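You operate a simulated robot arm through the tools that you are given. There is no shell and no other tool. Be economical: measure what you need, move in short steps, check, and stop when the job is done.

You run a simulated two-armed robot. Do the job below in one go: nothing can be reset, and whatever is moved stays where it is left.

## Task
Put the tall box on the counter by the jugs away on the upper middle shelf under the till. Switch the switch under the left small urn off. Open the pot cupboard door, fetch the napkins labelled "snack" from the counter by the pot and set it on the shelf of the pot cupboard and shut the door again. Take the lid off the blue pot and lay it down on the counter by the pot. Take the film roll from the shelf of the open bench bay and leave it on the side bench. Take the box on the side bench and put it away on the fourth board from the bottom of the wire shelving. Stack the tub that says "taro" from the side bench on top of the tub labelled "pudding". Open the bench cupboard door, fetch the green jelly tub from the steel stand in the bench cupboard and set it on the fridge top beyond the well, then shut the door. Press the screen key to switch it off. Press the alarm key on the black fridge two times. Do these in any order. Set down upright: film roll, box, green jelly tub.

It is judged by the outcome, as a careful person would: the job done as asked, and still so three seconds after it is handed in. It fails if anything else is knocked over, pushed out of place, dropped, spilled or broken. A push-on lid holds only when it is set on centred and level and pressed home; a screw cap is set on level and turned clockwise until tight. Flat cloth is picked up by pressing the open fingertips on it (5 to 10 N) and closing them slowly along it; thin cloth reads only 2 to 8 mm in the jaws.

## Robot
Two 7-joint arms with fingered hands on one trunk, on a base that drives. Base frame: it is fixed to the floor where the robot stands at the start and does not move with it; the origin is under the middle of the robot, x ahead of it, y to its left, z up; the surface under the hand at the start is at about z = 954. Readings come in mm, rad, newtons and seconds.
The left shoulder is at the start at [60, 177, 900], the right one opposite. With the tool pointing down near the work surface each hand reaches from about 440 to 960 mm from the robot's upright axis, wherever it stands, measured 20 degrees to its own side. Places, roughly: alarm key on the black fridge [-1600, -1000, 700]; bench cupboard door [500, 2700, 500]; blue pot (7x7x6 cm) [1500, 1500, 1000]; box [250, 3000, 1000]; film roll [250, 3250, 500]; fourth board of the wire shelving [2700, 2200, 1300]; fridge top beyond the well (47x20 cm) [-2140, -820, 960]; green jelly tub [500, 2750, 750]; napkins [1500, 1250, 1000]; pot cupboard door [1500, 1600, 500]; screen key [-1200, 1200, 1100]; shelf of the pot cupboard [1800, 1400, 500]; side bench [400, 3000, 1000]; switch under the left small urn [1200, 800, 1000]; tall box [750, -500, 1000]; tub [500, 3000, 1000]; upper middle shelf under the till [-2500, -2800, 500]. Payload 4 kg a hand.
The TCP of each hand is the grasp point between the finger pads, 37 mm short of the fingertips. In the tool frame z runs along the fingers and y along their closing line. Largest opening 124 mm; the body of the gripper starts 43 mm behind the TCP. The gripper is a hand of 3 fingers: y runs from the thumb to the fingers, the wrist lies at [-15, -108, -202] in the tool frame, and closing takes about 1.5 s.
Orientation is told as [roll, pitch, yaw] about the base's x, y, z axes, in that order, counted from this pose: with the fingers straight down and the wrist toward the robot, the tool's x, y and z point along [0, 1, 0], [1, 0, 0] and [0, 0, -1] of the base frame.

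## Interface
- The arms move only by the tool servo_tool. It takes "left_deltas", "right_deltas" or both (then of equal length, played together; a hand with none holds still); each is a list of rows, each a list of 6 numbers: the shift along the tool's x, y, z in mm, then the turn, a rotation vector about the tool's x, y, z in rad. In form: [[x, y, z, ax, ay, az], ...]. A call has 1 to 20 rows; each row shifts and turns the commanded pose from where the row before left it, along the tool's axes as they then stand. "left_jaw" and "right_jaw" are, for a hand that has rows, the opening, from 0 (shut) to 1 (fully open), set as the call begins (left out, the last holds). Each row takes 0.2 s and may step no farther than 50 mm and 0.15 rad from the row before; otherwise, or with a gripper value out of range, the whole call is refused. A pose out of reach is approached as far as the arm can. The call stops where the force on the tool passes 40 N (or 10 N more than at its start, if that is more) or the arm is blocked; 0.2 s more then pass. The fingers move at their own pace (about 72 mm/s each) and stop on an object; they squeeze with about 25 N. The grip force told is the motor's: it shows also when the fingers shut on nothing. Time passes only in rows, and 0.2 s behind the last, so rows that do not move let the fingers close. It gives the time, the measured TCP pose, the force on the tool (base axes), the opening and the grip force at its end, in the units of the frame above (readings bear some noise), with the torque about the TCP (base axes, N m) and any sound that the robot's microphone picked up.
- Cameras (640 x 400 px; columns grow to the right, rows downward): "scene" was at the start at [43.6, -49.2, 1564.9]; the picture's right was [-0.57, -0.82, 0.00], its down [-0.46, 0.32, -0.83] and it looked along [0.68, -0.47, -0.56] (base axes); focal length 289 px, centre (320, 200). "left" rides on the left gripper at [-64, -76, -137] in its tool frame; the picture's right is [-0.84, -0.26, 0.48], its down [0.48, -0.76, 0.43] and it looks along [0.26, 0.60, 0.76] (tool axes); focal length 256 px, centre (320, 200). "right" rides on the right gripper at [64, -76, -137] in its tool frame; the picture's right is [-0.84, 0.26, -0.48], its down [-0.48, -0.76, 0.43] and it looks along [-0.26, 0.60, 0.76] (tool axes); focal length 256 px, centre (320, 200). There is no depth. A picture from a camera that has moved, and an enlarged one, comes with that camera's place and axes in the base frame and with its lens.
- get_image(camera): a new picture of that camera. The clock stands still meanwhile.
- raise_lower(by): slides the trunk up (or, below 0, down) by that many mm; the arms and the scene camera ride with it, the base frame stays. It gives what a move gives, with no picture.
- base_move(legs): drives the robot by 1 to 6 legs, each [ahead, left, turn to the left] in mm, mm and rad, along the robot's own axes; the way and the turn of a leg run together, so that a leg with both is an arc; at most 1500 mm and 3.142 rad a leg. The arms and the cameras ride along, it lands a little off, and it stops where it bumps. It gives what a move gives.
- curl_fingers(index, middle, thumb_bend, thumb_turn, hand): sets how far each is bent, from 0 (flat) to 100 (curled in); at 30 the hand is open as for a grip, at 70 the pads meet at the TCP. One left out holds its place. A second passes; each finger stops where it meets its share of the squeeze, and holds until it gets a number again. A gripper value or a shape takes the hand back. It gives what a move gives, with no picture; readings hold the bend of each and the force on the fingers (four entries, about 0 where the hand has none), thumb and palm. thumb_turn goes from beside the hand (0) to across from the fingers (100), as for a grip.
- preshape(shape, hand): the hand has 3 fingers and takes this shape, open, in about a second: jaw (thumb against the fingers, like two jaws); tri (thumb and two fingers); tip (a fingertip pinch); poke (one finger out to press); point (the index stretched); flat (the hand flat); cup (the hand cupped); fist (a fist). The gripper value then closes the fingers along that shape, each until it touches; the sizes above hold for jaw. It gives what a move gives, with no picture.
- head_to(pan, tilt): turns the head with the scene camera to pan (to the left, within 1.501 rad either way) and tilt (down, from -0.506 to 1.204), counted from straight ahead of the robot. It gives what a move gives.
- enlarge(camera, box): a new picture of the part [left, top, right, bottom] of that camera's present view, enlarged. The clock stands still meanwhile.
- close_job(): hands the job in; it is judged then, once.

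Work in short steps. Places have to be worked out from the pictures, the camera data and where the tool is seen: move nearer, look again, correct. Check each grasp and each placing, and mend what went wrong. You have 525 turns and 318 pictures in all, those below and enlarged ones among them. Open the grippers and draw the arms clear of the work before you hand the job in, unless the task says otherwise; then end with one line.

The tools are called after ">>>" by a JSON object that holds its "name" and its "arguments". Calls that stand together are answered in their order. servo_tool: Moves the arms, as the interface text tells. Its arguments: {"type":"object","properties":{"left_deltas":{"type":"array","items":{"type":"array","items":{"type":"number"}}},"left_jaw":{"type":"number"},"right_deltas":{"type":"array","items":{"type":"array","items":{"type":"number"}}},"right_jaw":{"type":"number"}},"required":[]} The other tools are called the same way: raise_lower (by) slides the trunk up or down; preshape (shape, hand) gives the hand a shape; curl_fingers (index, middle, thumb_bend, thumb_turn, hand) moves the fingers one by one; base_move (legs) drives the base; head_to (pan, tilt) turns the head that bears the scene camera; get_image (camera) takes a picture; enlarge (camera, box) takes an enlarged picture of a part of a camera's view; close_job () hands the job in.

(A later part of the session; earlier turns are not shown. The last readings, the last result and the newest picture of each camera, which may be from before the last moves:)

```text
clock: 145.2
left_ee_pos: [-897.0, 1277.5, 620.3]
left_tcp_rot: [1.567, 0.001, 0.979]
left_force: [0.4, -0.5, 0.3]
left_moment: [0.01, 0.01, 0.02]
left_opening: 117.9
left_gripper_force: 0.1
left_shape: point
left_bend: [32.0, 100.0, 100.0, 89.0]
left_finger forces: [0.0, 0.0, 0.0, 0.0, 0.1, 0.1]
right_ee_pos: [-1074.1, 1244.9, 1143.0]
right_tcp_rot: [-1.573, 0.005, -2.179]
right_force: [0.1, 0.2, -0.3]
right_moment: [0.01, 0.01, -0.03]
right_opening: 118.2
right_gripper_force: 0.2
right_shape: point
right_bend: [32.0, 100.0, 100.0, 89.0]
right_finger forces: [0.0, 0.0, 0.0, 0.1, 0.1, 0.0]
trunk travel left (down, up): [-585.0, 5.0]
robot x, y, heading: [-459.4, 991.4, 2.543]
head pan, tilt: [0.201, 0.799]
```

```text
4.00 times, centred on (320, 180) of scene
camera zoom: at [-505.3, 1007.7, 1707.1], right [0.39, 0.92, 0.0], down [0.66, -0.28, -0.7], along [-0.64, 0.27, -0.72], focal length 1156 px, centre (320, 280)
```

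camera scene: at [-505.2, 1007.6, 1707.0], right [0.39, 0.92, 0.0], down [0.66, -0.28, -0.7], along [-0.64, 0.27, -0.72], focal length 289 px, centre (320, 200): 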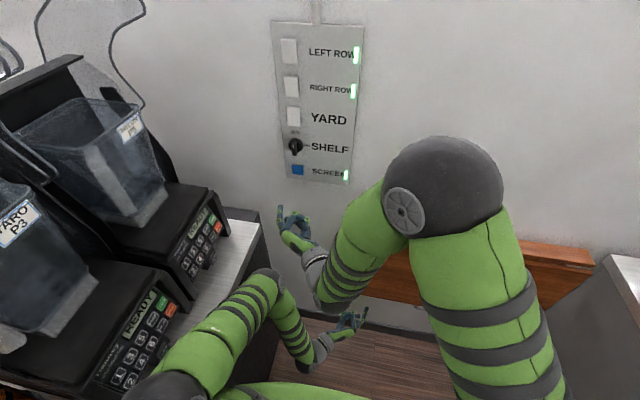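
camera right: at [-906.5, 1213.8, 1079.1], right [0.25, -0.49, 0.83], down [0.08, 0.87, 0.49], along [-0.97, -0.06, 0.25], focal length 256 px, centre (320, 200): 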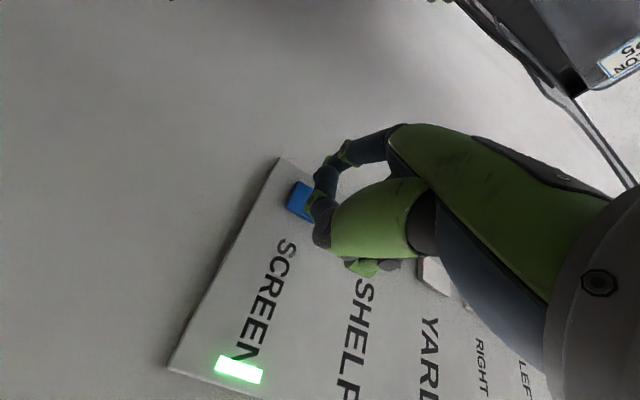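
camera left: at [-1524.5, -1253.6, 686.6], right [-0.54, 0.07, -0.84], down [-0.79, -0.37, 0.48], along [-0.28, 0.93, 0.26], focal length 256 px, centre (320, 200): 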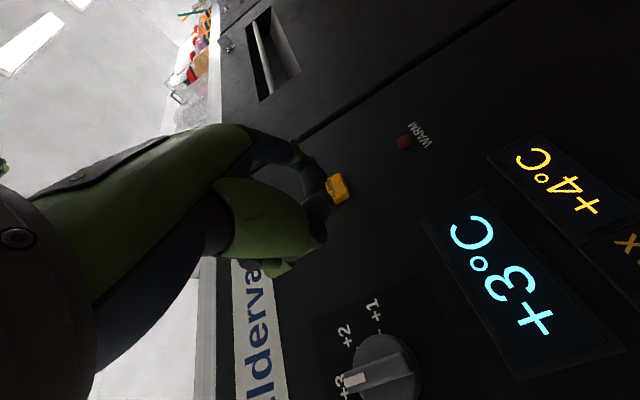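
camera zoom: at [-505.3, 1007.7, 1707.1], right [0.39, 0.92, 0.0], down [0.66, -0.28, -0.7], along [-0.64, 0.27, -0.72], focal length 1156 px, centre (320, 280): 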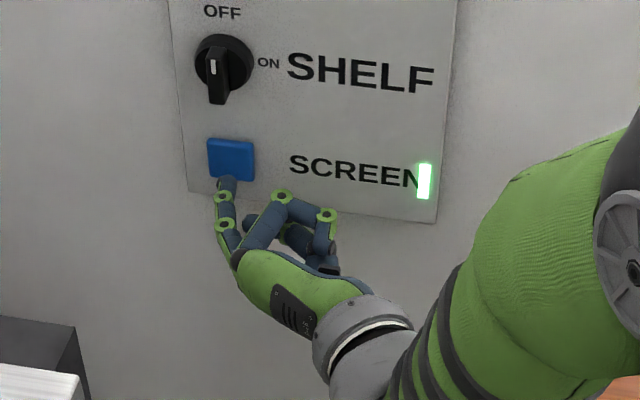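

>>> {"name": "servo_tool", "arguments": {"right_deltas": [[-6, 0, 0, 0, 0, 0], [0, 0, 5, 0, 0, 0], [0, 0, 3, 0, 0, 0], [0, 0, 2, 0, 0, 0]]}}

>>> {"name": "servo_tool", "arguments": {"right_deltas": [[0, 0, 2, 0, 0, 0], [0, 0, 2, 0, 0, 0]]}}

>>> {"name": "enlarge", "arguments": {"camera": "scene", "box": [260, 130, 380, 230]}}

```text
clock: 146.2
left_ee_pos: [-896.2, 1278.4, 621.3]
left_tcp_rot: [1.567, 0.0, 0.98]
left_force: [-0.3, 0.3, -0.1]
left_moment: [0.01, -0.01, 0.02]
left_opening: 118.2
left_gripper_force: 0.1
left_shape: point
left_bend: [32.0, 100.0, 100.0, 89.0]
left_finger forces: [0.0, 0.0, 0.1, 0.1, 0.1, 0.0]
right_ee_pos: [-1081.4, 1250.5, 1148.7]
right_tcp_rot: [-1.572, 0.005, -2.179]
right_force: [0.3, -0.2, 0.4]
right_moment: [-0.01, 0.0, 0.06]
right_opening: 118.2
right_gripper_force: 0.1
right_shape: point
right_bend: [32.0, 100.0, 100.0, 89.0]
right_finger forces: [0.2, 0.1, 0.0, 0.0, 0.0, 0.0]
trunk travel left (down, up): [-585.0, 5.0]
robot x, y, heading: [-457.0, 992.1, 2.544]
head pan, tilt: [0.201, 0.799]
```

```text
clock: 146.8
left_ee_pos: [-896.0, 1276.9, 621.0]
left_tcp_rot: [1.568, 0.002, 0.98]
left_force: [-0.6, 0.4, 0.0]
left_moment: [-0.02, 0.0, 0.02]
left_opening: 118.0
left_gripper_force: 0.1
left_shape: point
left_bend: [32.0, 100.0, 100.0, 89.0]
left_finger forces: [0.1, 0.1, 0.0, 0.0, 0.1, 0.0]
right_ee_pos: [-1085.6, 1252.3, 1149.2]
right_tcp_rot: [-1.574, 0.006, -2.179]
right_force: [1.6, -1.4, -1.0]
right_moment: [-0.02, -0.02, 0.11]
right_opening: 0.0
right_gripper_force: 0.1
right_shape: point
right_bend: [32.0, 100.0, 100.0, 89.0]
right_finger forces: [1.9, 0.0, 0.0, 0.0, 0.0, 0.0]
trunk travel left (down, up): [-585.0, 5.0]
robot x, y, heading: [-460.0, 992.5, 2.539]
head pan, tilt: [0.201, 0.799]
heard: click
```

```text
4.00 times, centred on (320, 180) of scene
camera zoom: at [-505.0, 1007.5, 1707.1], right [0.39, 0.92, 0.0], down [0.66, -0.28, -0.7], along [-0.64, 0.27, -0.72], focal length 1156 px, centre (320, 280)
```

zoom: 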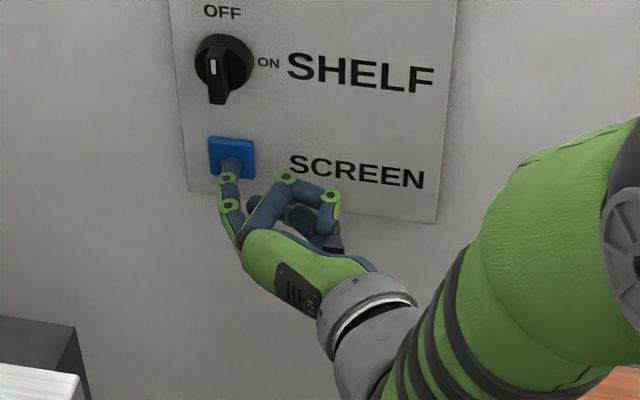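

Click heard and the screen light is off. I retract the hand, strafe 60 mm right away from the fridge end, and back out.

>>> {"name": "servo_tool", "arguments": {"right_deltas": [[0, 0, -40, 0, 0, 0], [0, 0, -40, 0, 0, 0], [0, 0, -40, 0, 0, 0], [0, 0, -40, 0, 0, 0], [0, 0, 0, 0, 0, 0]]}}

>>> {"name": "base_move", "arguments": {"legs": [[-30, -60, 0], [-580, 0, 0]]}}

>>> {"name": "enlarge", "arguments": {"camera": "scene", "box": [160, 0, 480, 200]}}

```text
clock: 148.1
left_ee_pos: [-895.9, 1277.9, 620.9]
left_tcp_rot: [1.567, 0.0, 0.977]
left_force: [1.1, -0.3, -0.2]
left_moment: [-0.02, -0.03, 0.01]
left_opening: 118.1
left_gripper_force: 0.1
left_shape: point
left_bend: [32.0, 100.0, 100.0, 89.0]
left_finger forces: [0.1, 0.1, 0.0, 0.0, 0.0, 0.0]
right_ee_pos: [-955.0, 1161.4, 1147.9]
right_tcp_rot: [-1.576, 0.007, -2.18]
right_force: [0.8, -0.1, 0.1]
right_moment: [0.01, 0.01, -0.01]
right_opening: 0.1
right_gripper_force: 0.1
right_shape: point
right_bend: [32.0, 100.0, 100.0, 89.0]
right_finger forces: [0.0, 0.0, 0.1, 0.0, 0.0, 0.1]
trunk travel left (down, up): [-585.0, 5.0]
robot x, y, heading: [-454.0, 990.2, 2.543]
head pan, tilt: [0.201, 0.799]
```

```text
clock: 151.9
left_ee_pos: [-368.2, 990.9, 621.2]
left_tcp_rot: [1.569, 0.002, 0.976]
left_force: [-0.3, 0.2, -0.5]
left_moment: [0.03, 0.01, -0.01]
left_opening: 118.1
left_gripper_force: 0.0
left_shape: point
left_bend: [32.0, 100.0, 100.0, 89.0]
left_finger forces: [0.0, 0.1, 0.0, 0.0, 0.0, 0.0]
right_ee_pos: [-428.2, 873.2, 1148.5]
right_tcp_rot: [-1.575, 0.005, -2.181]
right_force: [-0.3, 0.2, -0.2]
right_moment: [-0.01, -0.03, -0.01]
right_opening: 0.0
right_gripper_force: 0.0
right_shape: point
right_bend: [32.0, 100.0, 100.0, 89.0]
right_finger forces: [0.0, 0.1, 0.1, 0.1, 0.0, 0.0]
trunk travel left (down, up): [-585.0, 5.0]
robot x, y, heading: [71.6, 703.7, 2.546]
head pan, tilt: [0.201, 0.799]
```

```text
2.00 times, centred on (320, 100) of scene
camera zoom: at [22.7, 719.3, 1707.1], right [0.39, 0.92, 0.0], down [0.66, -0.28, -0.7], along [-0.64, 0.27, -0.72], focal length 578 px, centre (320, 400)
```

zoom: 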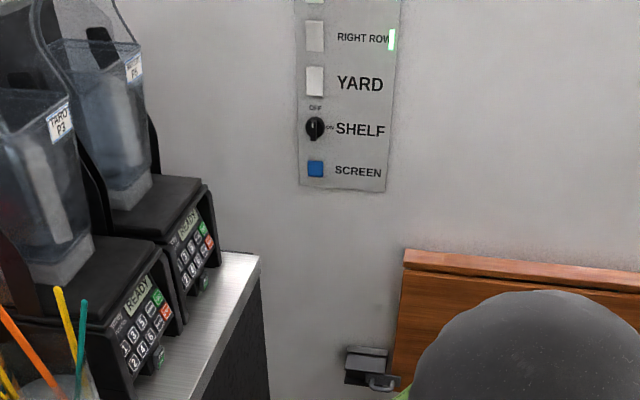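

Screen is off. I return both hands to jaw shape, retract a bit, and drive along toward the side bench's working end.

>>> {"name": "preshape", "arguments": {"shape": "jaw", "hand": "left"}}

>>> {"name": "preshape", "arguments": {"shape": "jaw", "hand": "right"}}

>>> {"name": "base_move", "arguments": {"legs": [[100, 0, -0.01], [0, -1200, 0]]}}

>>> {"name": "head_to", "arguments": {"pan": -0.5, "tilt": 0.6}}

>>> {"name": "get_image", "arguments": {"camera": "scene"}}

```text
clock: 152.8
left_ee_pos: [-368.4, 991.1, 620.5]
left_tcp_rot: [1.569, 0.0, 0.976]
left_force: [0.0, -0.2, 1.2]
left_moment: [-0.01, -0.02, 0.03]
left_opening: 123.8
left_gripper_force: 0.1
left_shape: jaw
left_bend: [30.0, 30.0, 30.0, 97.0]
left_finger forces: [0.0, 0.1, 0.0, 0.1, 0.0, 0.0]
right_ee_pos: [-427.9, 874.4, 1149.3]
right_tcp_rot: [-1.572, 0.005, -2.182]
right_force: [-0.1, 0.0, -0.4]
right_moment: [-0.01, 0.01, 0.02]
right_opening: 0.2
right_gripper_force: 0.0
right_shape: point
right_bend: [32.0, 100.0, 100.0, 89.0]
right_finger forces: [0.0, 0.0, 0.1, 0.1, 0.1, 0.0]
trunk travel left (down, up): [-585.0, 5.0]
robot x, y, heading: [72.0, 702.4, 2.551]
head pan, tilt: [0.201, 0.799]
```

```text
clock: 153.7
left_ee_pos: [-368.8, 991.0, 621.1]
left_tcp_rot: [1.566, -0.001, 0.976]
left_force: [0.3, -0.2, 0.0]
left_moment: [0.0, -0.03, 0.01]
left_opening: 123.7
left_gripper_force: 0.0
left_shape: jaw
left_bend: [30.0, 30.0, 30.0, 97.0]
left_finger forces: [0.0, 0.0, 0.0, 0.0, 0.0, 0.0]
right_ee_pos: [-427.8, 874.3, 1149.3]
right_tcp_rot: [-1.572, 0.006, -2.181]
right_force: [0.5, 0.4, 0.7]
right_moment: [0.01, -0.01, 0.01]
right_opening: 123.8
right_gripper_force: 0.1
right_shape: jaw
right_bend: [30.0, 30.0, 30.0, 97.0]
right_finger forces: [0.0, 0.1, 0.1, 0.0, 0.1, 0.0]
trunk travel left (down, up): [-585.0, 5.0]
robot x, y, heading: [72.5, 701.5, 2.541]
head pan, tilt: [0.201, 0.799]
```

```text
clock: 160.6
left_ee_pos: [250.9, 2040.0, 620.5]
left_tcp_rot: [1.566, 0.002, 0.957]
left_force: [-0.3, 0.1, 0.4]
left_moment: [-0.04, 0.02, 0.03]
left_opening: 123.9
left_gripper_force: 0.1
left_shape: jaw
left_bend: [30.0, 30.0, 30.0, 97.0]
left_finger forces: [0.0, 0.0, 0.0, 0.0, 0.0, 0.1]
right_ee_pos: [188.7, 1924.6, 1147.7]
right_tcp_rot: [-1.573, 0.004, -2.197]
right_force: [0.0, -0.5, 0.7]
right_moment: [0.0, 0.0, -0.01]
right_opening: 124.0
right_gripper_force: 0.1
right_shape: jaw
right_bend: [30.0, 30.0, 30.0, 97.0]
right_finger forces: [0.0, 0.0, 0.0, 0.0, 0.0, 0.0]
trunk travel left (down, up): [-585.0, 5.0]
robot x, y, heading: [685.0, 1745.8, 2.523]
head pan, tilt: [0.201, 0.799]
```

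```text
clock: 161.6
left_ee_pos: [250.0, 2039.9, 620.3]
left_tcp_rot: [1.567, -0.001, 0.959]
left_force: [0.9, -0.2, -0.2]
left_moment: [0.01, -0.02, 0.03]
left_opening: 123.7
left_gripper_force: 0.1
left_shape: jaw
left_bend: [30.0, 30.0, 30.0, 97.0]
left_finger forces: [0.1, 0.0, 0.0, 0.0, 0.0, 0.1]
right_ee_pos: [189.6, 1924.3, 1149.0]
right_tcp_rot: [-1.571, 0.005, -2.199]
right_force: [0.8, 0.6, 0.4]
right_moment: [-0.03, -0.02, -0.01]
right_opening: 123.7
right_gripper_force: 0.1
right_shape: jaw
right_bend: [30.0, 30.0, 30.0, 97.0]
right_finger forces: [0.0, 0.0, 0.0, 0.0, 0.0, 0.0]
trunk travel left (down, up): [-585.0, 5.0]
robot x, y, heading: [686.4, 1743.0, 2.529]
head pan, tilt: [-0.499, 0.6]
```

```text
244 pictures are left
camera scene: at [671.0, 1808.3, 1724.0], right [0.9, 0.44, 0.0], down [0.25, -0.51, -0.82], along [-0.36, 0.74, -0.57], focal length 289 px, centre (320, 200)
```

scene: 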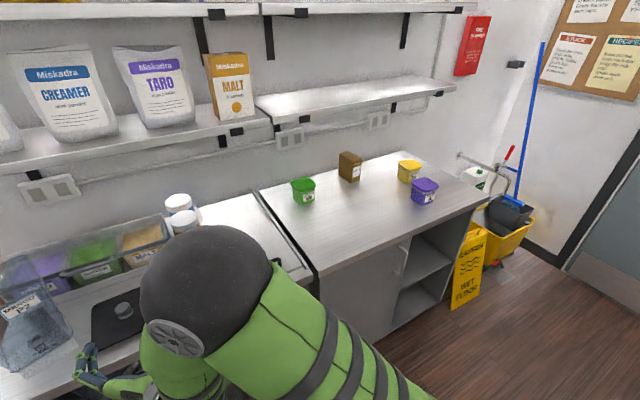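

I read the tub labels and back off 120 mm for safety.

>>> {"name": "enlarge", "arguments": {"camera": "scene", "box": [270, 130, 470, 250]}}

>>> {"name": "base_move", "arguments": {"legs": [[-120, 0, 0]]}}

```text
3.20 times, centred on (370, 190) of scene
camera zoom: at [671.0, 1808.3, 1724.0], right [0.9, 0.44, 0.0], down [0.25, -0.51, -0.82], along [-0.36, 0.74, -0.57], focal length 925 px, centre (160, 232)
```

zoom: 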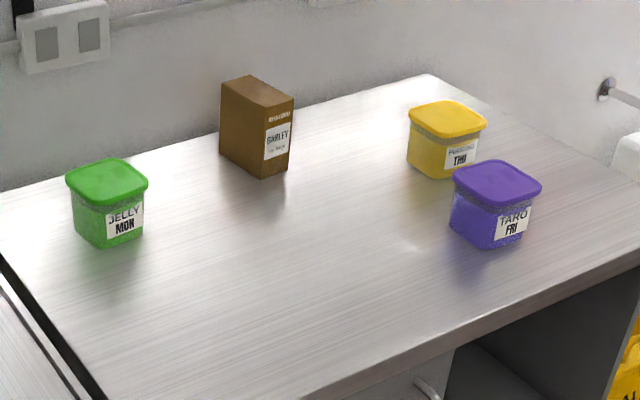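

```text
clock: 162.9
left_ee_pos: [349.6, 1969.6, 622.2]
left_tcp_rot: [1.569, -0.001, 0.959]
left_force: [0.6, 0.1, -0.1]
left_moment: [-0.01, -0.02, 0.0]
left_opening: 123.7
left_gripper_force: 0.1
left_shape: jaw
left_bend: [30.0, 30.0, 30.0, 97.0]
left_finger forces: [0.0, 0.0, 0.0, 0.1, 0.0, 0.0]
right_ee_pos: [287.7, 1852.3, 1150.1]
right_tcp_rot: [-1.575, 0.007, -2.198]
right_force: [-0.7, 0.1, 0.0]
right_moment: [0.01, 0.01, 0.01]
right_opening: 123.9
right_gripper_force: 0.1
right_shape: jaw
right_bend: [30.0, 30.0, 30.0, 97.0]
right_finger forces: [0.0, 0.1, 0.0, 0.0, 0.0, 0.0]
trunk travel left (down, up): [-585.0, 5.0]
robot x, y, heading: [783.7, 1670.8, 2.527]
head pan, tilt: [-0.499, 0.6]
```

Labels read: green JELLY MON (decoy on bench), yellow PUDDING THU, purple TARO FRI, brown BARLEY box. I uncross the arms and bring both hands back to fingers-down.

>>> {"name": "servo_tool", "arguments": {"right_deltas": [[-20, -44, 0, 0, 0, 0], [-20, -44, 0, 0, 0, 0], [-20, -44, 0, 0, 0, 0], [-20, -44, 0, 0, 0, 0], [-20, -44, 0, 0, 0, 0], [-20, -44, 0, 0, 0, 0], [-20, -44, 0, 0, 0, 0], [-20, -44, 0, 0, 0, 0], [-20, -30, 0, 0, 0, 0]]}}

>>> {"name": "servo_tool", "arguments": {"right_deltas": [[0, 0, 0, 0, 0.143, 0], [0, 0, 0, 0, 0.143, 0], [0, 0, 0, 0, 0.143, 0], [0, 0, 0, 0, 0.143, 0], [0, 0, 0, 0, 0.143, 0], [0, 0, 0, 0, 0.143, 0], [0, 0, 0, 0, 0.143, 0], [0, 0, 0, 0, 0.143, 0], [0, 0, 0, 0, 0.143, 0], [0, 0, 0, 0, 0.143, 0], [0, 0, 0, 0, 0.143, 0], [0, 0, 0, 0, 0, 0], [0, 0, 0, 0, 0, 0]], "left_deltas": [[45, 0, 0, 0, 0, 0], [45, 0, 0, 0, 0, 0], [45, 0, 0, 0, 0, 0], [45, 0, 0, 0, 0, 0], [45, 0, 0, 0, 0, 0], [45, 0, 0, 0, 0, 0], [45, 0, 0, 0, 0, 0], [45, 0, 0, 0, 0, 0], [45, 0, 0, 0, 0, 0], [35, -30, 0, 0, 0, 0], [35, -30, 0, 0, 0, 0], [0, -40, 0, 0, 0, 0], [0, -40, 0, 0, 0, 0]]}}

>>> {"name": "get_image", "arguments": {"camera": "scene"}}

```text
clock: 164.9
left_ee_pos: [347.4, 1968.1, 620.7]
left_tcp_rot: [1.569, 0.003, 0.96]
left_force: [-0.1, 0.7, 0.3]
left_moment: [-0.02, 0.03, 0.02]
left_opening: 123.6
left_gripper_force: 0.1
left_shape: jaw
left_bend: [30.0, 30.0, 30.0, 97.0]
left_finger forces: [0.1, 0.1, 0.0, 0.0, 0.0, 0.0]
right_ee_pos: [467.1, 2174.8, 1337.5]
right_tcp_rot: [-1.572, 0.004, -2.199]
right_force: [0.3, 0.4, 0.3]
right_moment: [0.05, 0.01, -0.01]
right_opening: 123.8
right_gripper_force: 0.0
right_shape: jaw
right_bend: [30.0, 30.0, 30.0, 98.0]
right_finger forces: [0.0, 0.0, 0.1, 0.1, 0.1, 0.1]
right hand out of reach, approached as far as the arm can: row 3, 4, 5, 6
trunk travel left (down, up): [-585.0, 5.0]
robot x, y, heading: [783.5, 1672.0, 2.525]
head pan, tilt: [-0.499, 0.6]
```

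```text
clock: 167.7
left_ee_pos: [259.2, 1861.1, 1091.0]
left_tcp_rot: [1.571, -0.002, 0.959]
left_force: [-0.1, -0.8, 0.8]
left_moment: [0.03, 0.04, -0.03]
left_opening: 123.7
left_gripper_force: 0.0
left_shape: jaw
left_bend: [30.0, 30.0, 30.0, 98.0]
left_finger forces: [0.0, 0.0, 0.0, 0.0, 0.0, 0.0]
left hand out of reach, approached as far as the arm can: row 11, 12
right_ee_pos: [462.6, 2172.0, 1336.3]
right_tcp_rot: [-0.001, 0.006, -2.194]
right_force: [0.1, 0.3, 0.7]
right_moment: [-0.03, 0.01, 0.0]
right_opening: 123.9
right_gripper_force: 0.1
right_shape: jaw
right_bend: [30.0, 30.0, 30.0, 98.0]
right_finger forces: [0.1, 0.0, 0.1, 0.0, 0.0, 0.0]
trunk travel left (down, up): [-585.0, 5.0]
robot x, y, heading: [784.6, 1676.4, 2.522]
head pan, tilt: [-0.499, 0.6]
```

```text
242 pictures are left
camera scene: at [768.6, 1736.4, 1724.1], right [0.9, 0.44, 0.0], down [0.25, -0.51, -0.83], along [-0.36, 0.74, -0.56], focal length 289 px, centre (320, 200)
```

scene: 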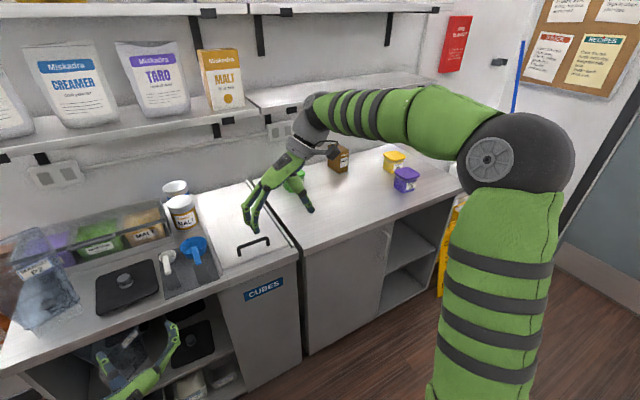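

I finish the hand rotations to the standard pose and lower the trunk 150 mm to nominal.

>>> {"name": "servo_tool", "arguments": {"right_deltas": [[0, 0, 0, 0, 0, 0.143], [0, 0, 0, 0, 0, 0.143], [0, 0, 0, 0, 0, 0.143], [0, 0, 0, 0, 0, 0.143], [0, 0, 0, 0, 0, 0.143], [0, 0, 0, 0, 0, 0.143], [0, 0, 0, 0, 0, 0.143], [0, 0, 0, 0, 0, 0.143], [0, 0, 0, 0, 0, 0.143], [0, 0, 0, 0, 0, 0.143], [0, 0, 0, 0, 0, 0.143]], "left_deltas": [[20, 0, 0, 0, -0.143, 0], [20, 0, 0, 0, -0.143, 0], [20, 0, 0, 0, -0.143, 0], [20, 0, 0, 0, -0.143, 0], [20, 0, 0, 0, -0.143, 0], [0, 0, 0, 0, -0.143, 0], [0, 0, 0, 0, -0.143, 0], [0, 0, 0, 0, -0.143, 0], [0, 0, 0, 0, -0.143, 0], [0, 0, 0, 0, -0.143, 0], [0, 0, 0, 0, -0.143, 0]]}}

>>> {"name": "servo_tool", "arguments": {"left_deltas": [[0, 0, 0, 0, 0, -0.143], [0, 0, 0, 0, 0, -0.143], [0, 0, 0, 0, 0, -0.143], [0, 0, 0, 0, 0, -0.143], [0, 0, 0, 0, 0, -0.143], [0, 0, 0, 0, 0, -0.143], [0, 0, 0, 0, 0, -0.143], [0, 0, 0, 0, 0, -0.143], [0, 0, 0, 0, 0, -0.143], [0, 0, 0, 0, 0, -0.143], [0, 0, 0, 0, 0, -0.143]]}}

>>> {"name": "base_move", "arguments": {"legs": [[0, -700, 0.01]]}}

>>> {"name": "head_to", "arguments": {"pan": -0.1, "tilt": 0.6}}

>>> {"name": "get_image", "arguments": {"camera": "scene"}}

```text
clock: 170.1
left_ee_pos: [225.1, 1883.6, 1183.1]
left_tcp_rot: [-0.008, 0.001, 0.96]
left_force: [-0.6, -0.3, -0.3]
left_moment: [-0.03, -0.02, 0.03]
left_opening: 123.9
left_gripper_force: 0.1
left_shape: jaw
left_bend: [30.0, 30.0, 30.0, 98.0]
left_finger forces: [0.0, 0.0, 0.1, 0.1, 0.0, 0.0]
left hand out of reach, approached as far as the arm can: row 1
right_ee_pos: [462.8, 2174.1, 1335.7]
right_tcp_rot: [-0.004, -0.001, 2.514]
right_force: [-0.7, 0.3, -0.1]
right_moment: [0.01, 0.01, 0.0]
right_opening: 124.0
right_gripper_force: 0.1
right_shape: jaw
right_bend: [30.0, 30.0, 30.0, 98.0]
right_finger forces: [0.0, 0.0, 0.0, 0.1, 0.1, 0.0]
trunk travel left (down, up): [-585.0, 5.0]
robot x, y, heading: [782.0, 1676.3, 2.52]
head pan, tilt: [-0.499, 0.6]
```

```text
clock: 172.7
left_ee_pos: [218.5, 1877.1, 1206.8]
left_tcp_rot: [-0.138, -0.018, 2.566]
left_force: [-0.3, -0.1, -0.4]
left_moment: [-0.01, -0.02, 0.01]
left_opening: 123.8
left_gripper_force: 0.0
left_shape: jaw
left_bend: [30.0, 30.0, 30.0, 98.0]
left_finger forces: [0.1, 0.0, 0.0, 0.0, 0.0, 0.1]
right_ee_pos: [461.6, 2172.3, 1338.3]
right_tcp_rot: [0.002, -0.006, 2.522]
right_force: [0.6, 0.3, 0.5]
right_moment: [0.02, -0.02, 0.01]
right_opening: 123.9
right_gripper_force: 0.0
right_shape: jaw
right_bend: [30.0, 30.0, 30.0, 98.0]
right_finger forces: [0.0, 0.0, 0.1, 0.1, 0.1, 0.0]
trunk travel left (down, up): [-585.0, 5.0]
robot x, y, heading: [781.1, 1676.2, 2.524]
head pan, tilt: [-0.499, 0.6]
stopped in row 11 (left hand): the arm was blocked; the commanded pose is now the measured one
```

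```text
clock: 176.5
left_ee_pos: [612.8, 2434.6, 1206.8]
left_tcp_rot: [-0.139, -0.016, 2.577]
left_force: [-0.3, 0.3, -0.7]
left_moment: [-0.03, 0.0, 0.02]
left_opening: 123.5
left_gripper_force: 0.1
left_shape: jaw
left_bend: [30.0, 30.0, 30.0, 98.0]
left_finger forces: [0.1, 0.1, 0.0, 0.0, 0.1, 0.0]
right_ee_pos: [851.3, 2734.9, 1338.8]
right_tcp_rot: [0.002, -0.006, 2.534]
right_force: [0.5, 0.9, -0.2]
right_moment: [-0.03, -0.04, -0.03]
right_opening: 124.1
right_gripper_force: 0.0
right_shape: jaw
right_bend: [30.0, 30.0, 30.0, 98.0]
right_finger forces: [0.1, 0.1, 0.0, 0.0, 0.1, 0.0]
trunk travel left (down, up): [-585.0, 5.0]
robot x, y, heading: [1179.2, 2243.7, 2.539]
head pan, tilt: [-0.499, 0.6]
```

```text
clock: 177.3
left_ee_pos: [611.7, 2434.7, 1206.1]
left_tcp_rot: [-0.138, -0.014, 2.578]
left_force: [0.1, 0.1, -0.2]
left_moment: [0.01, 0.01, -0.01]
left_opening: 123.9
left_gripper_force: 0.1
left_shape: jaw
left_bend: [30.0, 30.0, 30.0, 98.0]
left_finger forces: [0.0, 0.0, 0.0, 0.0, 0.1, 0.0]
right_ee_pos: [850.2, 2735.0, 1337.9]
right_tcp_rot: [0.003, -0.006, 2.535]
right_force: [0.1, 0.0, 0.3]
right_moment: [-0.01, -0.03, -0.02]
right_opening: 123.8
right_gripper_force: 0.1
right_shape: jaw
right_bend: [30.0, 30.0, 30.0, 98.0]
right_finger forces: [0.0, 0.1, 0.0, 0.0, 0.0, 0.1]
trunk travel left (down, up): [-585.0, 5.0]
robot x, y, heading: [1176.1, 2240.2, 2.538]
head pan, tilt: [-0.099, 0.6]
```

```text
241 pictures are left
camera scene: at [1136.5, 2282.1, 1724.0], right [0.65, 0.76, 0.0], down [0.43, -0.37, -0.83], along [-0.63, 0.53, -0.57], focal length 289 px, centre (320, 200)
```

scene: 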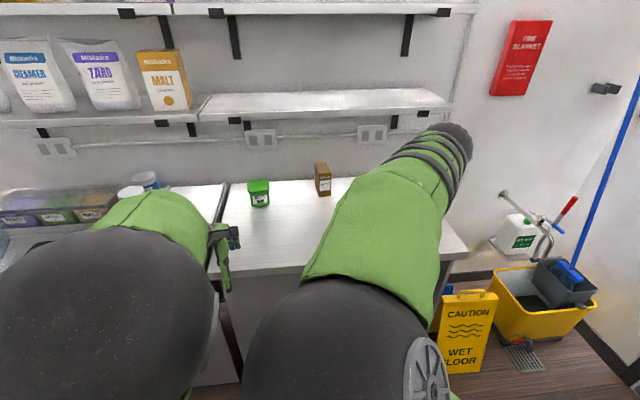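

I drive 200 mm forward and lower the trunk 140 mm, then look with the right-hand camera.

>>> {"name": "base_move", "arguments": {"legs": [[200, -30, 0]]}}

>>> {"name": "raise_lower", "arguments": {"by": -140}}

>>> {"name": "get_image", "arguments": {"camera": "right"}}

>>> {"name": "get_image", "arguments": {"camera": "scene"}}

```text
clock: 178.9
left_ee_pos: [464.5, 2574.0, 1205.1]
left_tcp_rot: [-0.137, -0.014, 2.579]
left_force: [-0.2, 0.9, 0.0]
left_moment: [0.0, -0.02, -0.01]
left_opening: 123.6
left_gripper_force: 0.0
left_shape: jaw
left_bend: [30.0, 30.0, 30.0, 98.0]
left_finger forces: [0.1, 0.1, 0.0, 0.1, 0.1, 0.1]
right_ee_pos: [703.6, 2873.0, 1337.3]
right_tcp_rot: [0.003, -0.005, 2.536]
right_force: [-0.3, -0.1, -1.0]
right_moment: [0.0, -0.03, 0.01]
right_opening: 123.7
right_gripper_force: 0.1
right_shape: jaw
right_bend: [30.0, 30.0, 30.0, 98.0]
right_finger forces: [0.0, 0.1, 0.0, 0.0, 0.0, 0.0]
trunk travel left (down, up): [-585.0, 5.0]
robot x, y, heading: [1031.8, 2376.7, 2.535]
head pan, tilt: [-0.099, 0.6]
```

```text
clock: 180.6
left_ee_pos: [463.7, 2572.6, 1066.4]
left_tcp_rot: [-0.137, -0.015, 2.577]
left_force: [-0.6, 0.0, -0.8]
left_moment: [-0.02, 0.01, 0.01]
left_opening: 124.1
left_gripper_force: 0.1
left_shape: jaw
left_bend: [30.0, 30.0, 30.0, 98.0]
left_finger forces: [0.0, 0.0, 0.1, 0.1, 0.1, 0.0]
right_ee_pos: [703.4, 2873.3, 1198.4]
right_tcp_rot: [0.001, -0.005, 2.536]
right_force: [-0.3, 0.8, 0.3]
right_moment: [0.0, -0.02, -0.01]
right_opening: 123.6
right_gripper_force: 0.1
right_shape: jaw
right_bend: [30.0, 30.0, 30.0, 98.0]
right_finger forces: [0.0, 0.0, 0.1, 0.0, 0.0, 0.0]
trunk travel left (down, up): [-445.0, 145.0]
robot x, y, heading: [1029.3, 2377.0, 2.54]
head pan, tilt: [-0.099, 0.6]
```

```text
240 pictures are left
camera right: at [731.4, 2776.0, 1334.0], right [0.27, 0.83, 0.48], down [0.9, -0.04, -0.44], along [-0.35, 0.55, -0.76], focal length 256 px, centre (320, 200)
```

right: 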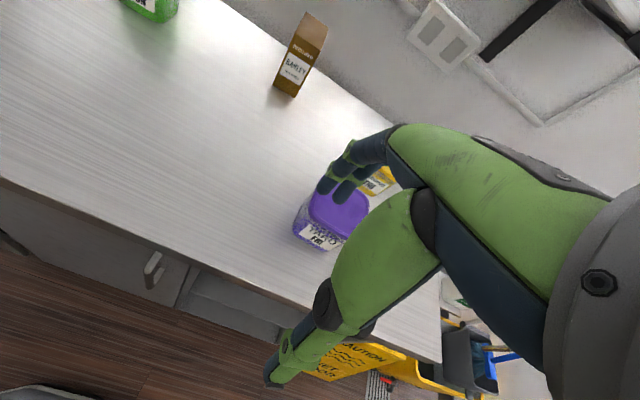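

```text
239 pictures are left
camera scene: at [989.8, 2420.0, 1584.0], right [0.65, 0.76, 0.0], down [0.43, -0.37, -0.83], along [-0.63, 0.53, -0.56], focal length 289 px, centre (320, 200)
```

scene: 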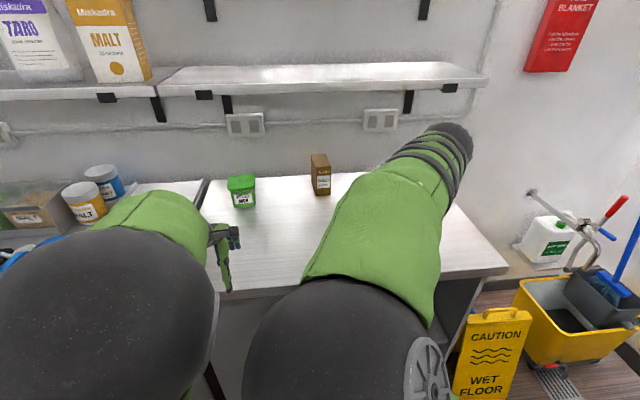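

Taro tub centre estimated at n≈-1222, u≈2822, lid ~95–100 mm square, top z≈1047. I move the right hand over it and look.

>>> {"name": "servo_tool", "arguments": {"right_deltas": [[-15, 40, 0, 0, 0, 0], [-15, 40, 0, 0, 0, 0], [-15, 40, 0, 0, 0, 0], [-16, 41, 0, 0, 0, 0], [0, 0, 0, 0, 0, 0]]}}

>>> {"name": "get_image", "arguments": {"camera": "right"}}

>>> {"name": "get_image", "arguments": {"camera": "left"}}

```text
clock: 181.8
left_ee_pos: [464.0, 2571.6, 1066.4]
left_tcp_rot: [-0.137, -0.015, 2.579]
left_force: [-0.4, -0.1, 0.0]
left_moment: [-0.04, 0.0, -0.04]
left_opening: 123.9
left_gripper_force: 0.1
left_shape: jaw
left_bend: [30.0, 30.0, 30.0, 98.0]
left_finger forces: [0.1, 0.1, 0.0, 0.1, 0.0, 0.1]
right_ee_pos: [606.7, 3015.9, 1201.2]
right_tcp_rot: [0.004, -0.006, 2.534]
right_force: [-0.1, 0.0, -0.2]
right_moment: [0.01, 0.02, 0.0]
right_opening: 123.6
right_gripper_force: 0.1
right_shape: jaw
right_bend: [30.0, 30.0, 30.0, 98.0]
right_finger forces: [0.0, 0.1, 0.1, 0.0, 0.1, 0.0]
trunk travel left (down, up): [-445.0, 145.0]
robot x, y, heading: [1033.0, 2377.5, 2.54]
head pan, tilt: [-0.099, 0.6]
```

```text
238 pictures are left
camera right: at [634.5, 2919.0, 1336.4], right [0.27, 0.83, 0.48], down [0.9, -0.04, -0.44], along [-0.35, 0.55, -0.76], focal length 256 px, centre (320, 200)
```

right: 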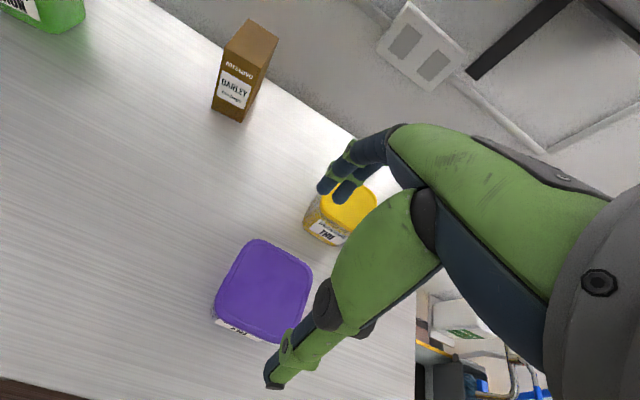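

```text
237 pictures are left
camera left: at [555.0, 2568.1, 1209.5], right [0.69, 0.62, -0.37], down [0.41, -0.76, -0.51], along [-0.59, 0.2, -0.78], focal length 256 px, centre (320, 200)
```

left: 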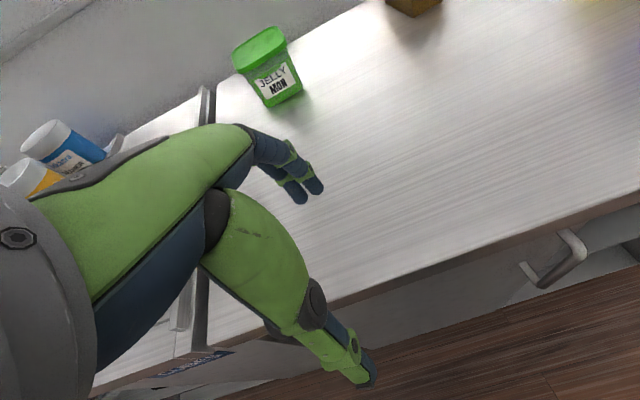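

The hand is aligned within a few mm; the tub is about 84 mm and square to the hand. I descend to z≈1015 and close.

>>> {"name": "servo_tool", "arguments": {"right_deltas": [[-4, 4, 35, 0, 0, 0], [0, 0, 40, 0, 0, 0], [0, 0, 40, 0, 0, 0], [0, 0, 40, 0, 0, 0], [0, 0, 28, 0, 0, 0], [0, 0, 0, 0, 0, 0]]}}

>>> {"name": "servo_tool", "arguments": {"right_deltas": [[0, 0, 0, 0, 0, 0], [0, 0, 0, 0, 0, 0], [0, 0, 0, 0, 0, 0], [0, 0, 0, 0, 0, 0], [0, 0, 0, 0, 0, 0], [0, 0, 0, 0, 0, 0], [0, 0, 0, 0, 0, 0]], "right_jaw": 0.0}}

>>> {"name": "get_image", "arguments": {"camera": "right"}}

```text
clock: 183.2
left_ee_pos: [465.0, 2572.1, 1066.3]
left_tcp_rot: [-0.137, -0.016, 2.578]
left_force: [0.3, 0.3, 0.1]
left_moment: [0.01, 0.0, -0.01]
left_opening: 123.4
left_gripper_force: 0.0
left_shape: jaw
left_bend: [30.0, 30.0, 30.0, 98.0]
left_finger forces: [0.0, 0.0, 0.1, 0.1, 0.0, 0.0]
right_ee_pos: [606.7, 3017.5, 1016.1]
right_tcp_rot: [0.003, -0.01, 2.535]
right_force: [0.8, -1.8, 11.1]
right_moment: [-0.03, 0.06, -0.01]
right_opening: 124.0
right_gripper_force: 0.1
right_shape: jaw
right_bend: [29.0, 30.0, 29.0, 97.0]
right_finger forces: [3.9, 0.0, 0.0, 0.0, 6.5, 0.1]
trunk travel left (down, up): [-445.0, 145.0]
robot x, y, heading: [1029.3, 2379.0, 2.54]
head pan, tilt: [-0.099, 0.6]
```

```text
clock: 184.8
left_ee_pos: [467.1, 2573.3, 1067.9]
left_tcp_rot: [-0.139, -0.017, 2.579]
left_force: [0.2, -0.3, -0.1]
left_moment: [0.0, 0.0, 0.0]
left_opening: 123.6
left_gripper_force: 0.1
left_shape: jaw
left_bend: [30.0, 30.0, 30.0, 98.0]
left_finger forces: [0.1, 0.0, 0.1, 0.0, 0.0, 0.0]
right_ee_pos: [607.5, 3018.0, 1017.0]
right_tcp_rot: [0.001, -0.009, 2.535]
right_force: [0.3, -1.0, 21.2]
right_moment: [0.68, 1.05, 0.03]
right_opening: 97.0
right_gripper_force: 25.1
right_shape: jaw
right_bend: [30.0, 35.0, 0.0, 98.0]
right_finger forces: [29.3, 16.0, 0.0, 0.0, 44.5, 0.0]
trunk travel left (down, up): [-445.0, 145.0]
robot x, y, heading: [1033.0, 2377.2, 2.541]
head pan, tilt: [-0.099, 0.6]
```

```text
236 pictures are left
camera right: at [634.1, 2921.9, 1153.0], right [0.27, 0.83, 0.48], down [0.9, -0.04, -0.44], along [-0.35, 0.55, -0.76], focal length 256 px, centre (320, 200)
```

right: 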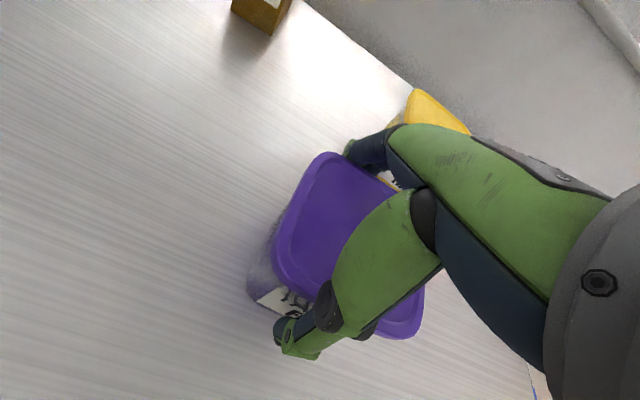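

The grip holds but the thumb is bent right back, so the hand is too far toward the fingers' side. I reopen, raise 6 mm, shift 11 mm toward the robot and close again.

>>> {"name": "servo_tool", "arguments": {"right_deltas": [[0, 0, 0, 0, 0, 0], [0, 0, 0, 0, 0, 0], [0, 0, 0, 0, 0, 0], [0, 0, -6, 0, 0, 0], [0, -11, 0, 0, 0, 0], [0, 0, 0, 0, 0, 0]], "right_jaw": 1.0}}

>>> {"name": "servo_tool", "arguments": {"right_deltas": [[0, 0, 0, 0, 0, 0], [0, 0, 0, 0, 0, 0], [0, 0, 0, 0, 0, 0], [0, 0, 0, 0, 0, 0], [0, 0, 0, 0, 0, 0], [0, 0, 0, 0, 0, 0], [0, 0, 0, 0, 0, 0]], "right_jaw": 0.0}}

>>> {"name": "get_image", "arguments": {"camera": "right"}}

```text
clock: 186.2
left_ee_pos: [464.7, 2571.8, 1065.6]
left_tcp_rot: [-0.138, -0.015, 2.578]
left_force: [-0.3, 0.3, 0.2]
left_moment: [0.01, 0.0, 0.01]
left_opening: 123.7
left_gripper_force: 0.1
left_shape: jaw
left_bend: [30.0, 30.0, 30.0, 98.0]
left_finger forces: [0.0, 0.0, 0.0, 0.0, 0.0, 0.0]
right_ee_pos: [615.6, 3012.6, 1021.2]
right_tcp_rot: [0.001, -0.005, 2.536]
right_force: [-0.9, 0.2, -0.8]
right_moment: [-0.01, -0.02, 0.05]
right_opening: 123.9
right_gripper_force: 0.1
right_shape: jaw
right_bend: [30.0, 30.0, 30.0, 98.0]
right_finger forces: [0.9, 0.1, 0.1, 0.1, 0.6, 0.0]
trunk travel left (down, up): [-445.0, 145.0]
robot x, y, heading: [1031.6, 2380.3, 2.537]
head pan, tilt: [-0.099, 0.6]
```

```text
clock: 187.8
left_ee_pos: [463.9, 2572.3, 1065.6]
left_tcp_rot: [-0.137, -0.018, 2.577]
left_force: [-0.2, 0.2, 1.0]
left_moment: [0.04, 0.01, 0.0]
left_opening: 124.0
left_gripper_force: 0.1
left_shape: jaw
left_bend: [30.0, 30.0, 30.0, 98.0]
left_finger forces: [0.0, 0.0, 0.0, 0.1, 0.0, 0.0]
right_ee_pos: [613.9, 3012.7, 1021.5]
right_tcp_rot: [0.0, -0.006, 2.534]
right_force: [-1.9, 1.5, 3.6]
right_moment: [0.35, 0.43, 0.07]
right_opening: 100.3
right_gripper_force: 24.8
right_shape: jaw
right_bend: [32.0, 35.0, 0.0, 98.0]
right_finger forces: [24.3, 14.0, 0.1, 0.0, 36.8, 0.1]
trunk travel left (down, up): [-445.0, 145.0]
robot x, y, heading: [1031.1, 2381.6, 2.536]
head pan, tilt: [-0.099, 0.6]
```

```text
235 pictures are left
camera right: at [641.0, 2916.7, 1158.4], right [0.27, 0.83, 0.48], down [0.9, -0.04, -0.44], along [-0.35, 0.55, -0.76], focal length 256 px, centre (320, 200)
```

right: 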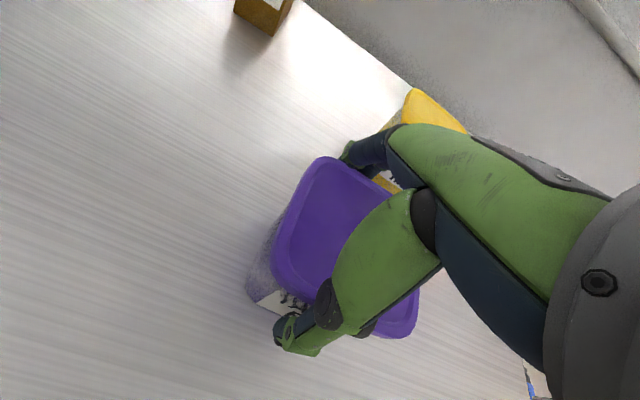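

Stable grip (about 37 N each side). I lift 125 mm and check.

>>> {"name": "servo_tool", "arguments": {"right_deltas": [[0, 0, -15, 0, 0, 0], [0, 0, -30, 0, 0, 0], [0, 0, -40, 0, 0, 0], [0, 0, -40, 0, 0, 0], [0, 0, 0, 0, 0, 0]]}}

>>> {"name": "get_image", "arguments": {"camera": "right"}}

>>> {"name": "get_image", "arguments": {"camera": "left"}}

```text
clock: 189.0
left_ee_pos: [465.4, 2573.8, 1066.1]
left_tcp_rot: [-0.139, -0.016, 2.579]
left_force: [-0.7, 0.2, 0.0]
left_moment: [-0.04, 0.0, 0.01]
left_opening: 123.9
left_gripper_force: 0.1
left_shape: jaw
left_bend: [30.0, 30.0, 30.0, 98.0]
left_finger forces: [0.1, 0.0, 0.0, 0.0, 0.1, 0.0]
right_ee_pos: [615.2, 3012.5, 1148.8]
right_tcp_rot: [0.001, -0.006, 2.535]
right_force: [-0.5, -0.3, -4.4]
right_moment: [-0.09, 0.01, -0.01]
right_opening: 99.6
right_gripper_force: 25.3
right_shape: jaw
right_bend: [32.0, 35.0, 0.0, 98.0]
right_finger forces: [22.4, 13.4, 0.0, 0.0, 36.6, 0.0]
trunk travel left (down, up): [-445.0, 145.0]
robot x, y, heading: [1032.0, 2376.5, 2.537]
head pan, tilt: [-0.099, 0.6]
```

```text
234 pictures are left
camera right: at [641.6, 2916.7, 1285.0], right [0.27, 0.83, 0.48], down [0.9, -0.04, -0.44], along [-0.35, 0.55, -0.76], focal length 256 px, centre (320, 200)
```

right: 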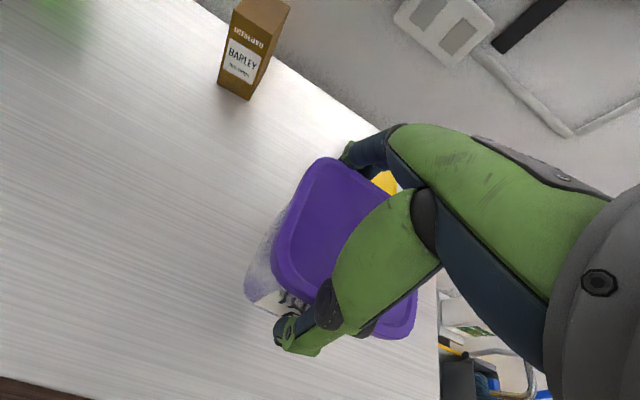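

```text
233 pictures are left
camera left: at [554.7, 2568.8, 1209.2], right [0.69, 0.62, -0.37], down [0.41, -0.76, -0.51], along [-0.59, 0.2, -0.78], focal length 256 px, centre (320, 200)
```

left: 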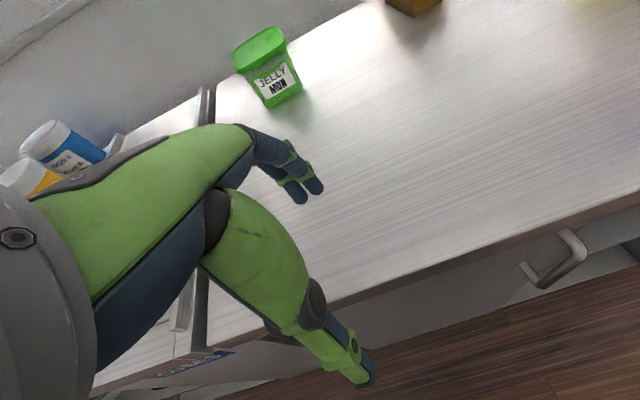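

Tub is held level. I raise it 35 mm more and drive the base 150 ahead and 78 right to bring it near the pudding tub.

>>> {"name": "servo_tool", "arguments": {"right_deltas": [[0, 0, -35, 0, 0, 0], [0, 0, 0, 0, 0, 0]]}}

>>> {"name": "base_move", "arguments": {"legs": [[130, -78, 0]]}}

>>> {"name": "get_image", "arguments": {"camera": "right"}}

>>> {"name": "get_image", "arguments": {"camera": "left"}}

```text
clock: 189.6
left_ee_pos: [465.2, 2573.8, 1065.4]
left_tcp_rot: [-0.139, -0.016, 2.577]
left_force: [-0.2, 0.5, 0.1]
left_moment: [0.02, -0.02, 0.01]
left_opening: 123.9
left_gripper_force: 0.1
left_shape: jaw
left_bend: [30.0, 30.0, 30.0, 98.0]
left_finger forces: [0.1, 0.0, 0.2, 0.0, 0.0, 0.1]
right_ee_pos: [616.4, 3012.5, 1181.7]
right_tcp_rot: [0.002, -0.005, 2.534]
right_force: [0.1, 0.9, -4.6]
right_moment: [-0.03, 0.04, -0.02]
right_opening: 100.1
right_gripper_force: 24.9
right_shape: jaw
right_bend: [32.0, 35.0, 0.0, 98.0]
right_finger forces: [22.5, 13.3, 0.0, 0.0, 36.6, 0.0]
trunk travel left (down, up): [-445.0, 145.0]
robot x, y, heading: [1034.2, 2377.3, 2.535]
head pan, tilt: [-0.099, 0.6]
```

```text
clock: 191.0
left_ee_pos: [400.3, 2709.7, 1065.3]
left_tcp_rot: [-0.138, -0.014, 2.577]
left_force: [0.5, -0.2, -0.1]
left_moment: [0.02, 0.0, -0.01]
left_opening: 123.8
left_gripper_force: 0.2
left_shape: jaw
left_bend: [30.0, 30.0, 30.0, 98.0]
left_finger forces: [0.0, 0.0, 0.1, 0.0, 0.0, 0.1]
right_ee_pos: [552.0, 3149.8, 1181.2]
right_tcp_rot: [0.001, -0.003, 2.534]
right_force: [-0.1, 0.4, -4.4]
right_moment: [-0.09, -0.03, 0.0]
right_opening: 99.9
right_gripper_force: 24.9
right_shape: jaw
right_bend: [32.0, 35.0, 0.0, 98.0]
right_finger forces: [22.3, 13.5, 0.1, 0.1, 36.6, 0.0]
trunk travel left (down, up): [-445.0, 145.0]
robot x, y, heading: [968.5, 2517.7, 2.541]
head pan, tilt: [-0.099, 0.6]
```

```text
232 pictures are left
camera right: at [578.3, 3054.1, 1318.0], right [0.27, 0.83, 0.48], down [0.9, -0.04, -0.44], along [-0.35, 0.55, -0.76], focal length 256 px, centre (320, 200)
```

right: 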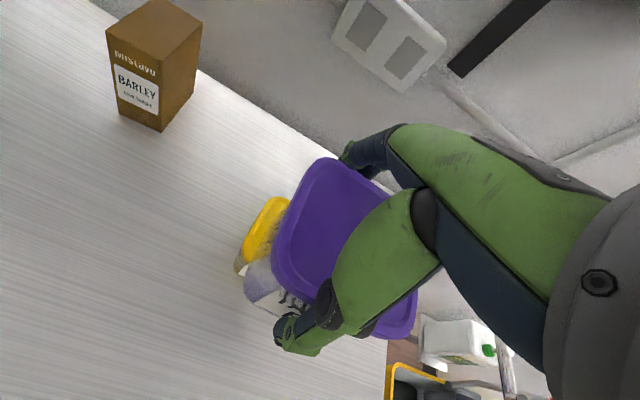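

```text
231 pictures are left
camera left: at [490.3, 2705.7, 1208.8], right [0.69, 0.62, -0.37], down [0.41, -0.76, -0.51], along [-0.59, 0.2, -0.78], focal length 256 px, centre (320, 200)
```

left: 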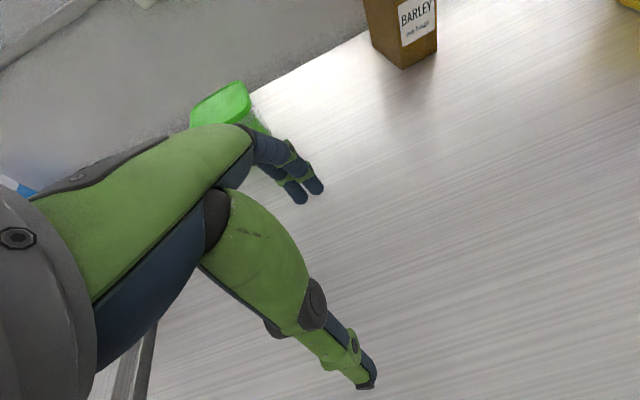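

>>> {"name": "head_to", "arguments": {"pan": -0.45, "tilt": 0.55}}

>>> {"name": "get_image", "arguments": {"camera": "scene"}}

```text
clock: 191.8
left_ee_pos: [400.7, 2707.5, 1066.0]
left_tcp_rot: [-0.138, -0.016, 2.579]
left_force: [0.2, -0.6, -0.3]
left_moment: [0.04, 0.0, 0.0]
left_opening: 123.8
left_gripper_force: 0.0
left_shape: jaw
left_bend: [30.0, 30.0, 30.0, 98.0]
left_finger forces: [0.0, 0.1, 0.1, 0.0, 0.1, 0.1]
right_ee_pos: [551.7, 3148.6, 1182.1]
right_tcp_rot: [0.001, -0.006, 2.536]
right_force: [0.1, -0.2, -4.3]
right_moment: [-0.02, 0.0, 0.0]
right_opening: 99.9
right_gripper_force: 25.2
right_shape: jaw
right_bend: [32.0, 35.0, 0.0, 98.0]
right_finger forces: [22.4, 13.4, 0.0, 0.0, 36.7, 0.0]
trunk travel left (down, up): [-445.0, 145.0]
robot x, y, heading: [967.7, 2511.8, 2.533]
head pan, tilt: [-0.45, 0.55]
```

```text
230 pictures are left
camera scene: at [948.6, 2577.4, 1588.4], right [0.87, 0.49, 0.0], down [0.26, -0.45, -0.85], along [-0.42, 0.74, -0.52], focal length 289 px, centre (320, 200)
```

scene: 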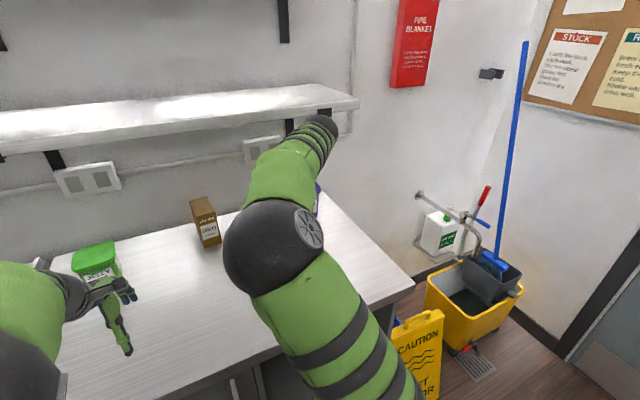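

The right elbow blocks the head view, so I turn the left hand's camera to the right to see the pudding tub and the held tub together.

>>> {"name": "servo_tool", "arguments": {"left_deltas": [[-25, 0, -10, 0, 0, 0.15], [-25, 0, -10, 0, 0, 0.15], [-25, 0, -10, 0, 0, 0.15], [-25, 0, -10, 0, 0, 0.15], [0, 0, -10, 0, 0, 0.1]]}}

>>> {"name": "get_image", "arguments": {"camera": "left"}}

```text
clock: 193.0
left_ee_pos: [468.1, 2770.9, 1127.8]
left_tcp_rot: [-0.096, -0.101, 1.88]
left_force: [-0.4, 0.5, 0.8]
left_moment: [-0.01, -0.03, -0.02]
left_opening: 123.4
left_gripper_force: 0.0
left_shape: jaw
left_bend: [30.0, 30.0, 30.0, 98.0]
left_finger forces: [0.0, 0.0, 0.0, 0.1, 0.1, 0.0]
right_ee_pos: [552.6, 3147.7, 1182.7]
right_tcp_rot: [0.002, -0.007, 2.535]
right_force: [1.1, -0.1, -4.4]
right_moment: [-0.04, 0.0, 0.0]
right_opening: 100.0
right_gripper_force: 25.0
right_shape: jaw
right_bend: [32.0, 35.0, 0.0, 98.0]
right_finger forces: [22.4, 13.4, 0.0, 0.1, 36.6, 0.0]
trunk travel left (down, up): [-445.0, 145.0]
robot x, y, heading: [965.7, 2515.6, 2.539]
head pan, tilt: [-0.45, 0.55]
```

```text
229 pictures are left
camera left: at [543.1, 2701.4, 1262.8], right [0.9, 0.06, -0.42], down [-0.2, -0.81, -0.55], along [-0.38, 0.59, -0.72], focal length 256 px, centre (320, 200)
```

left: 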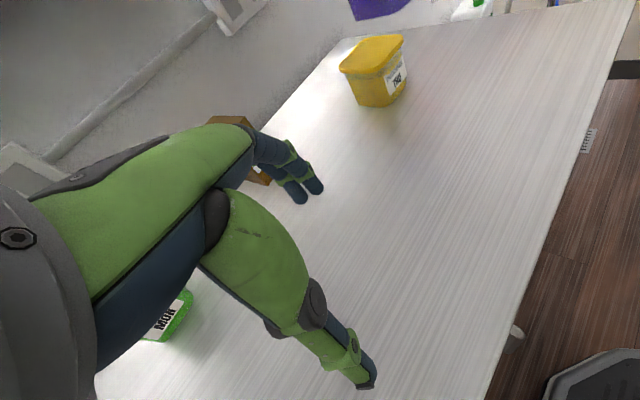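

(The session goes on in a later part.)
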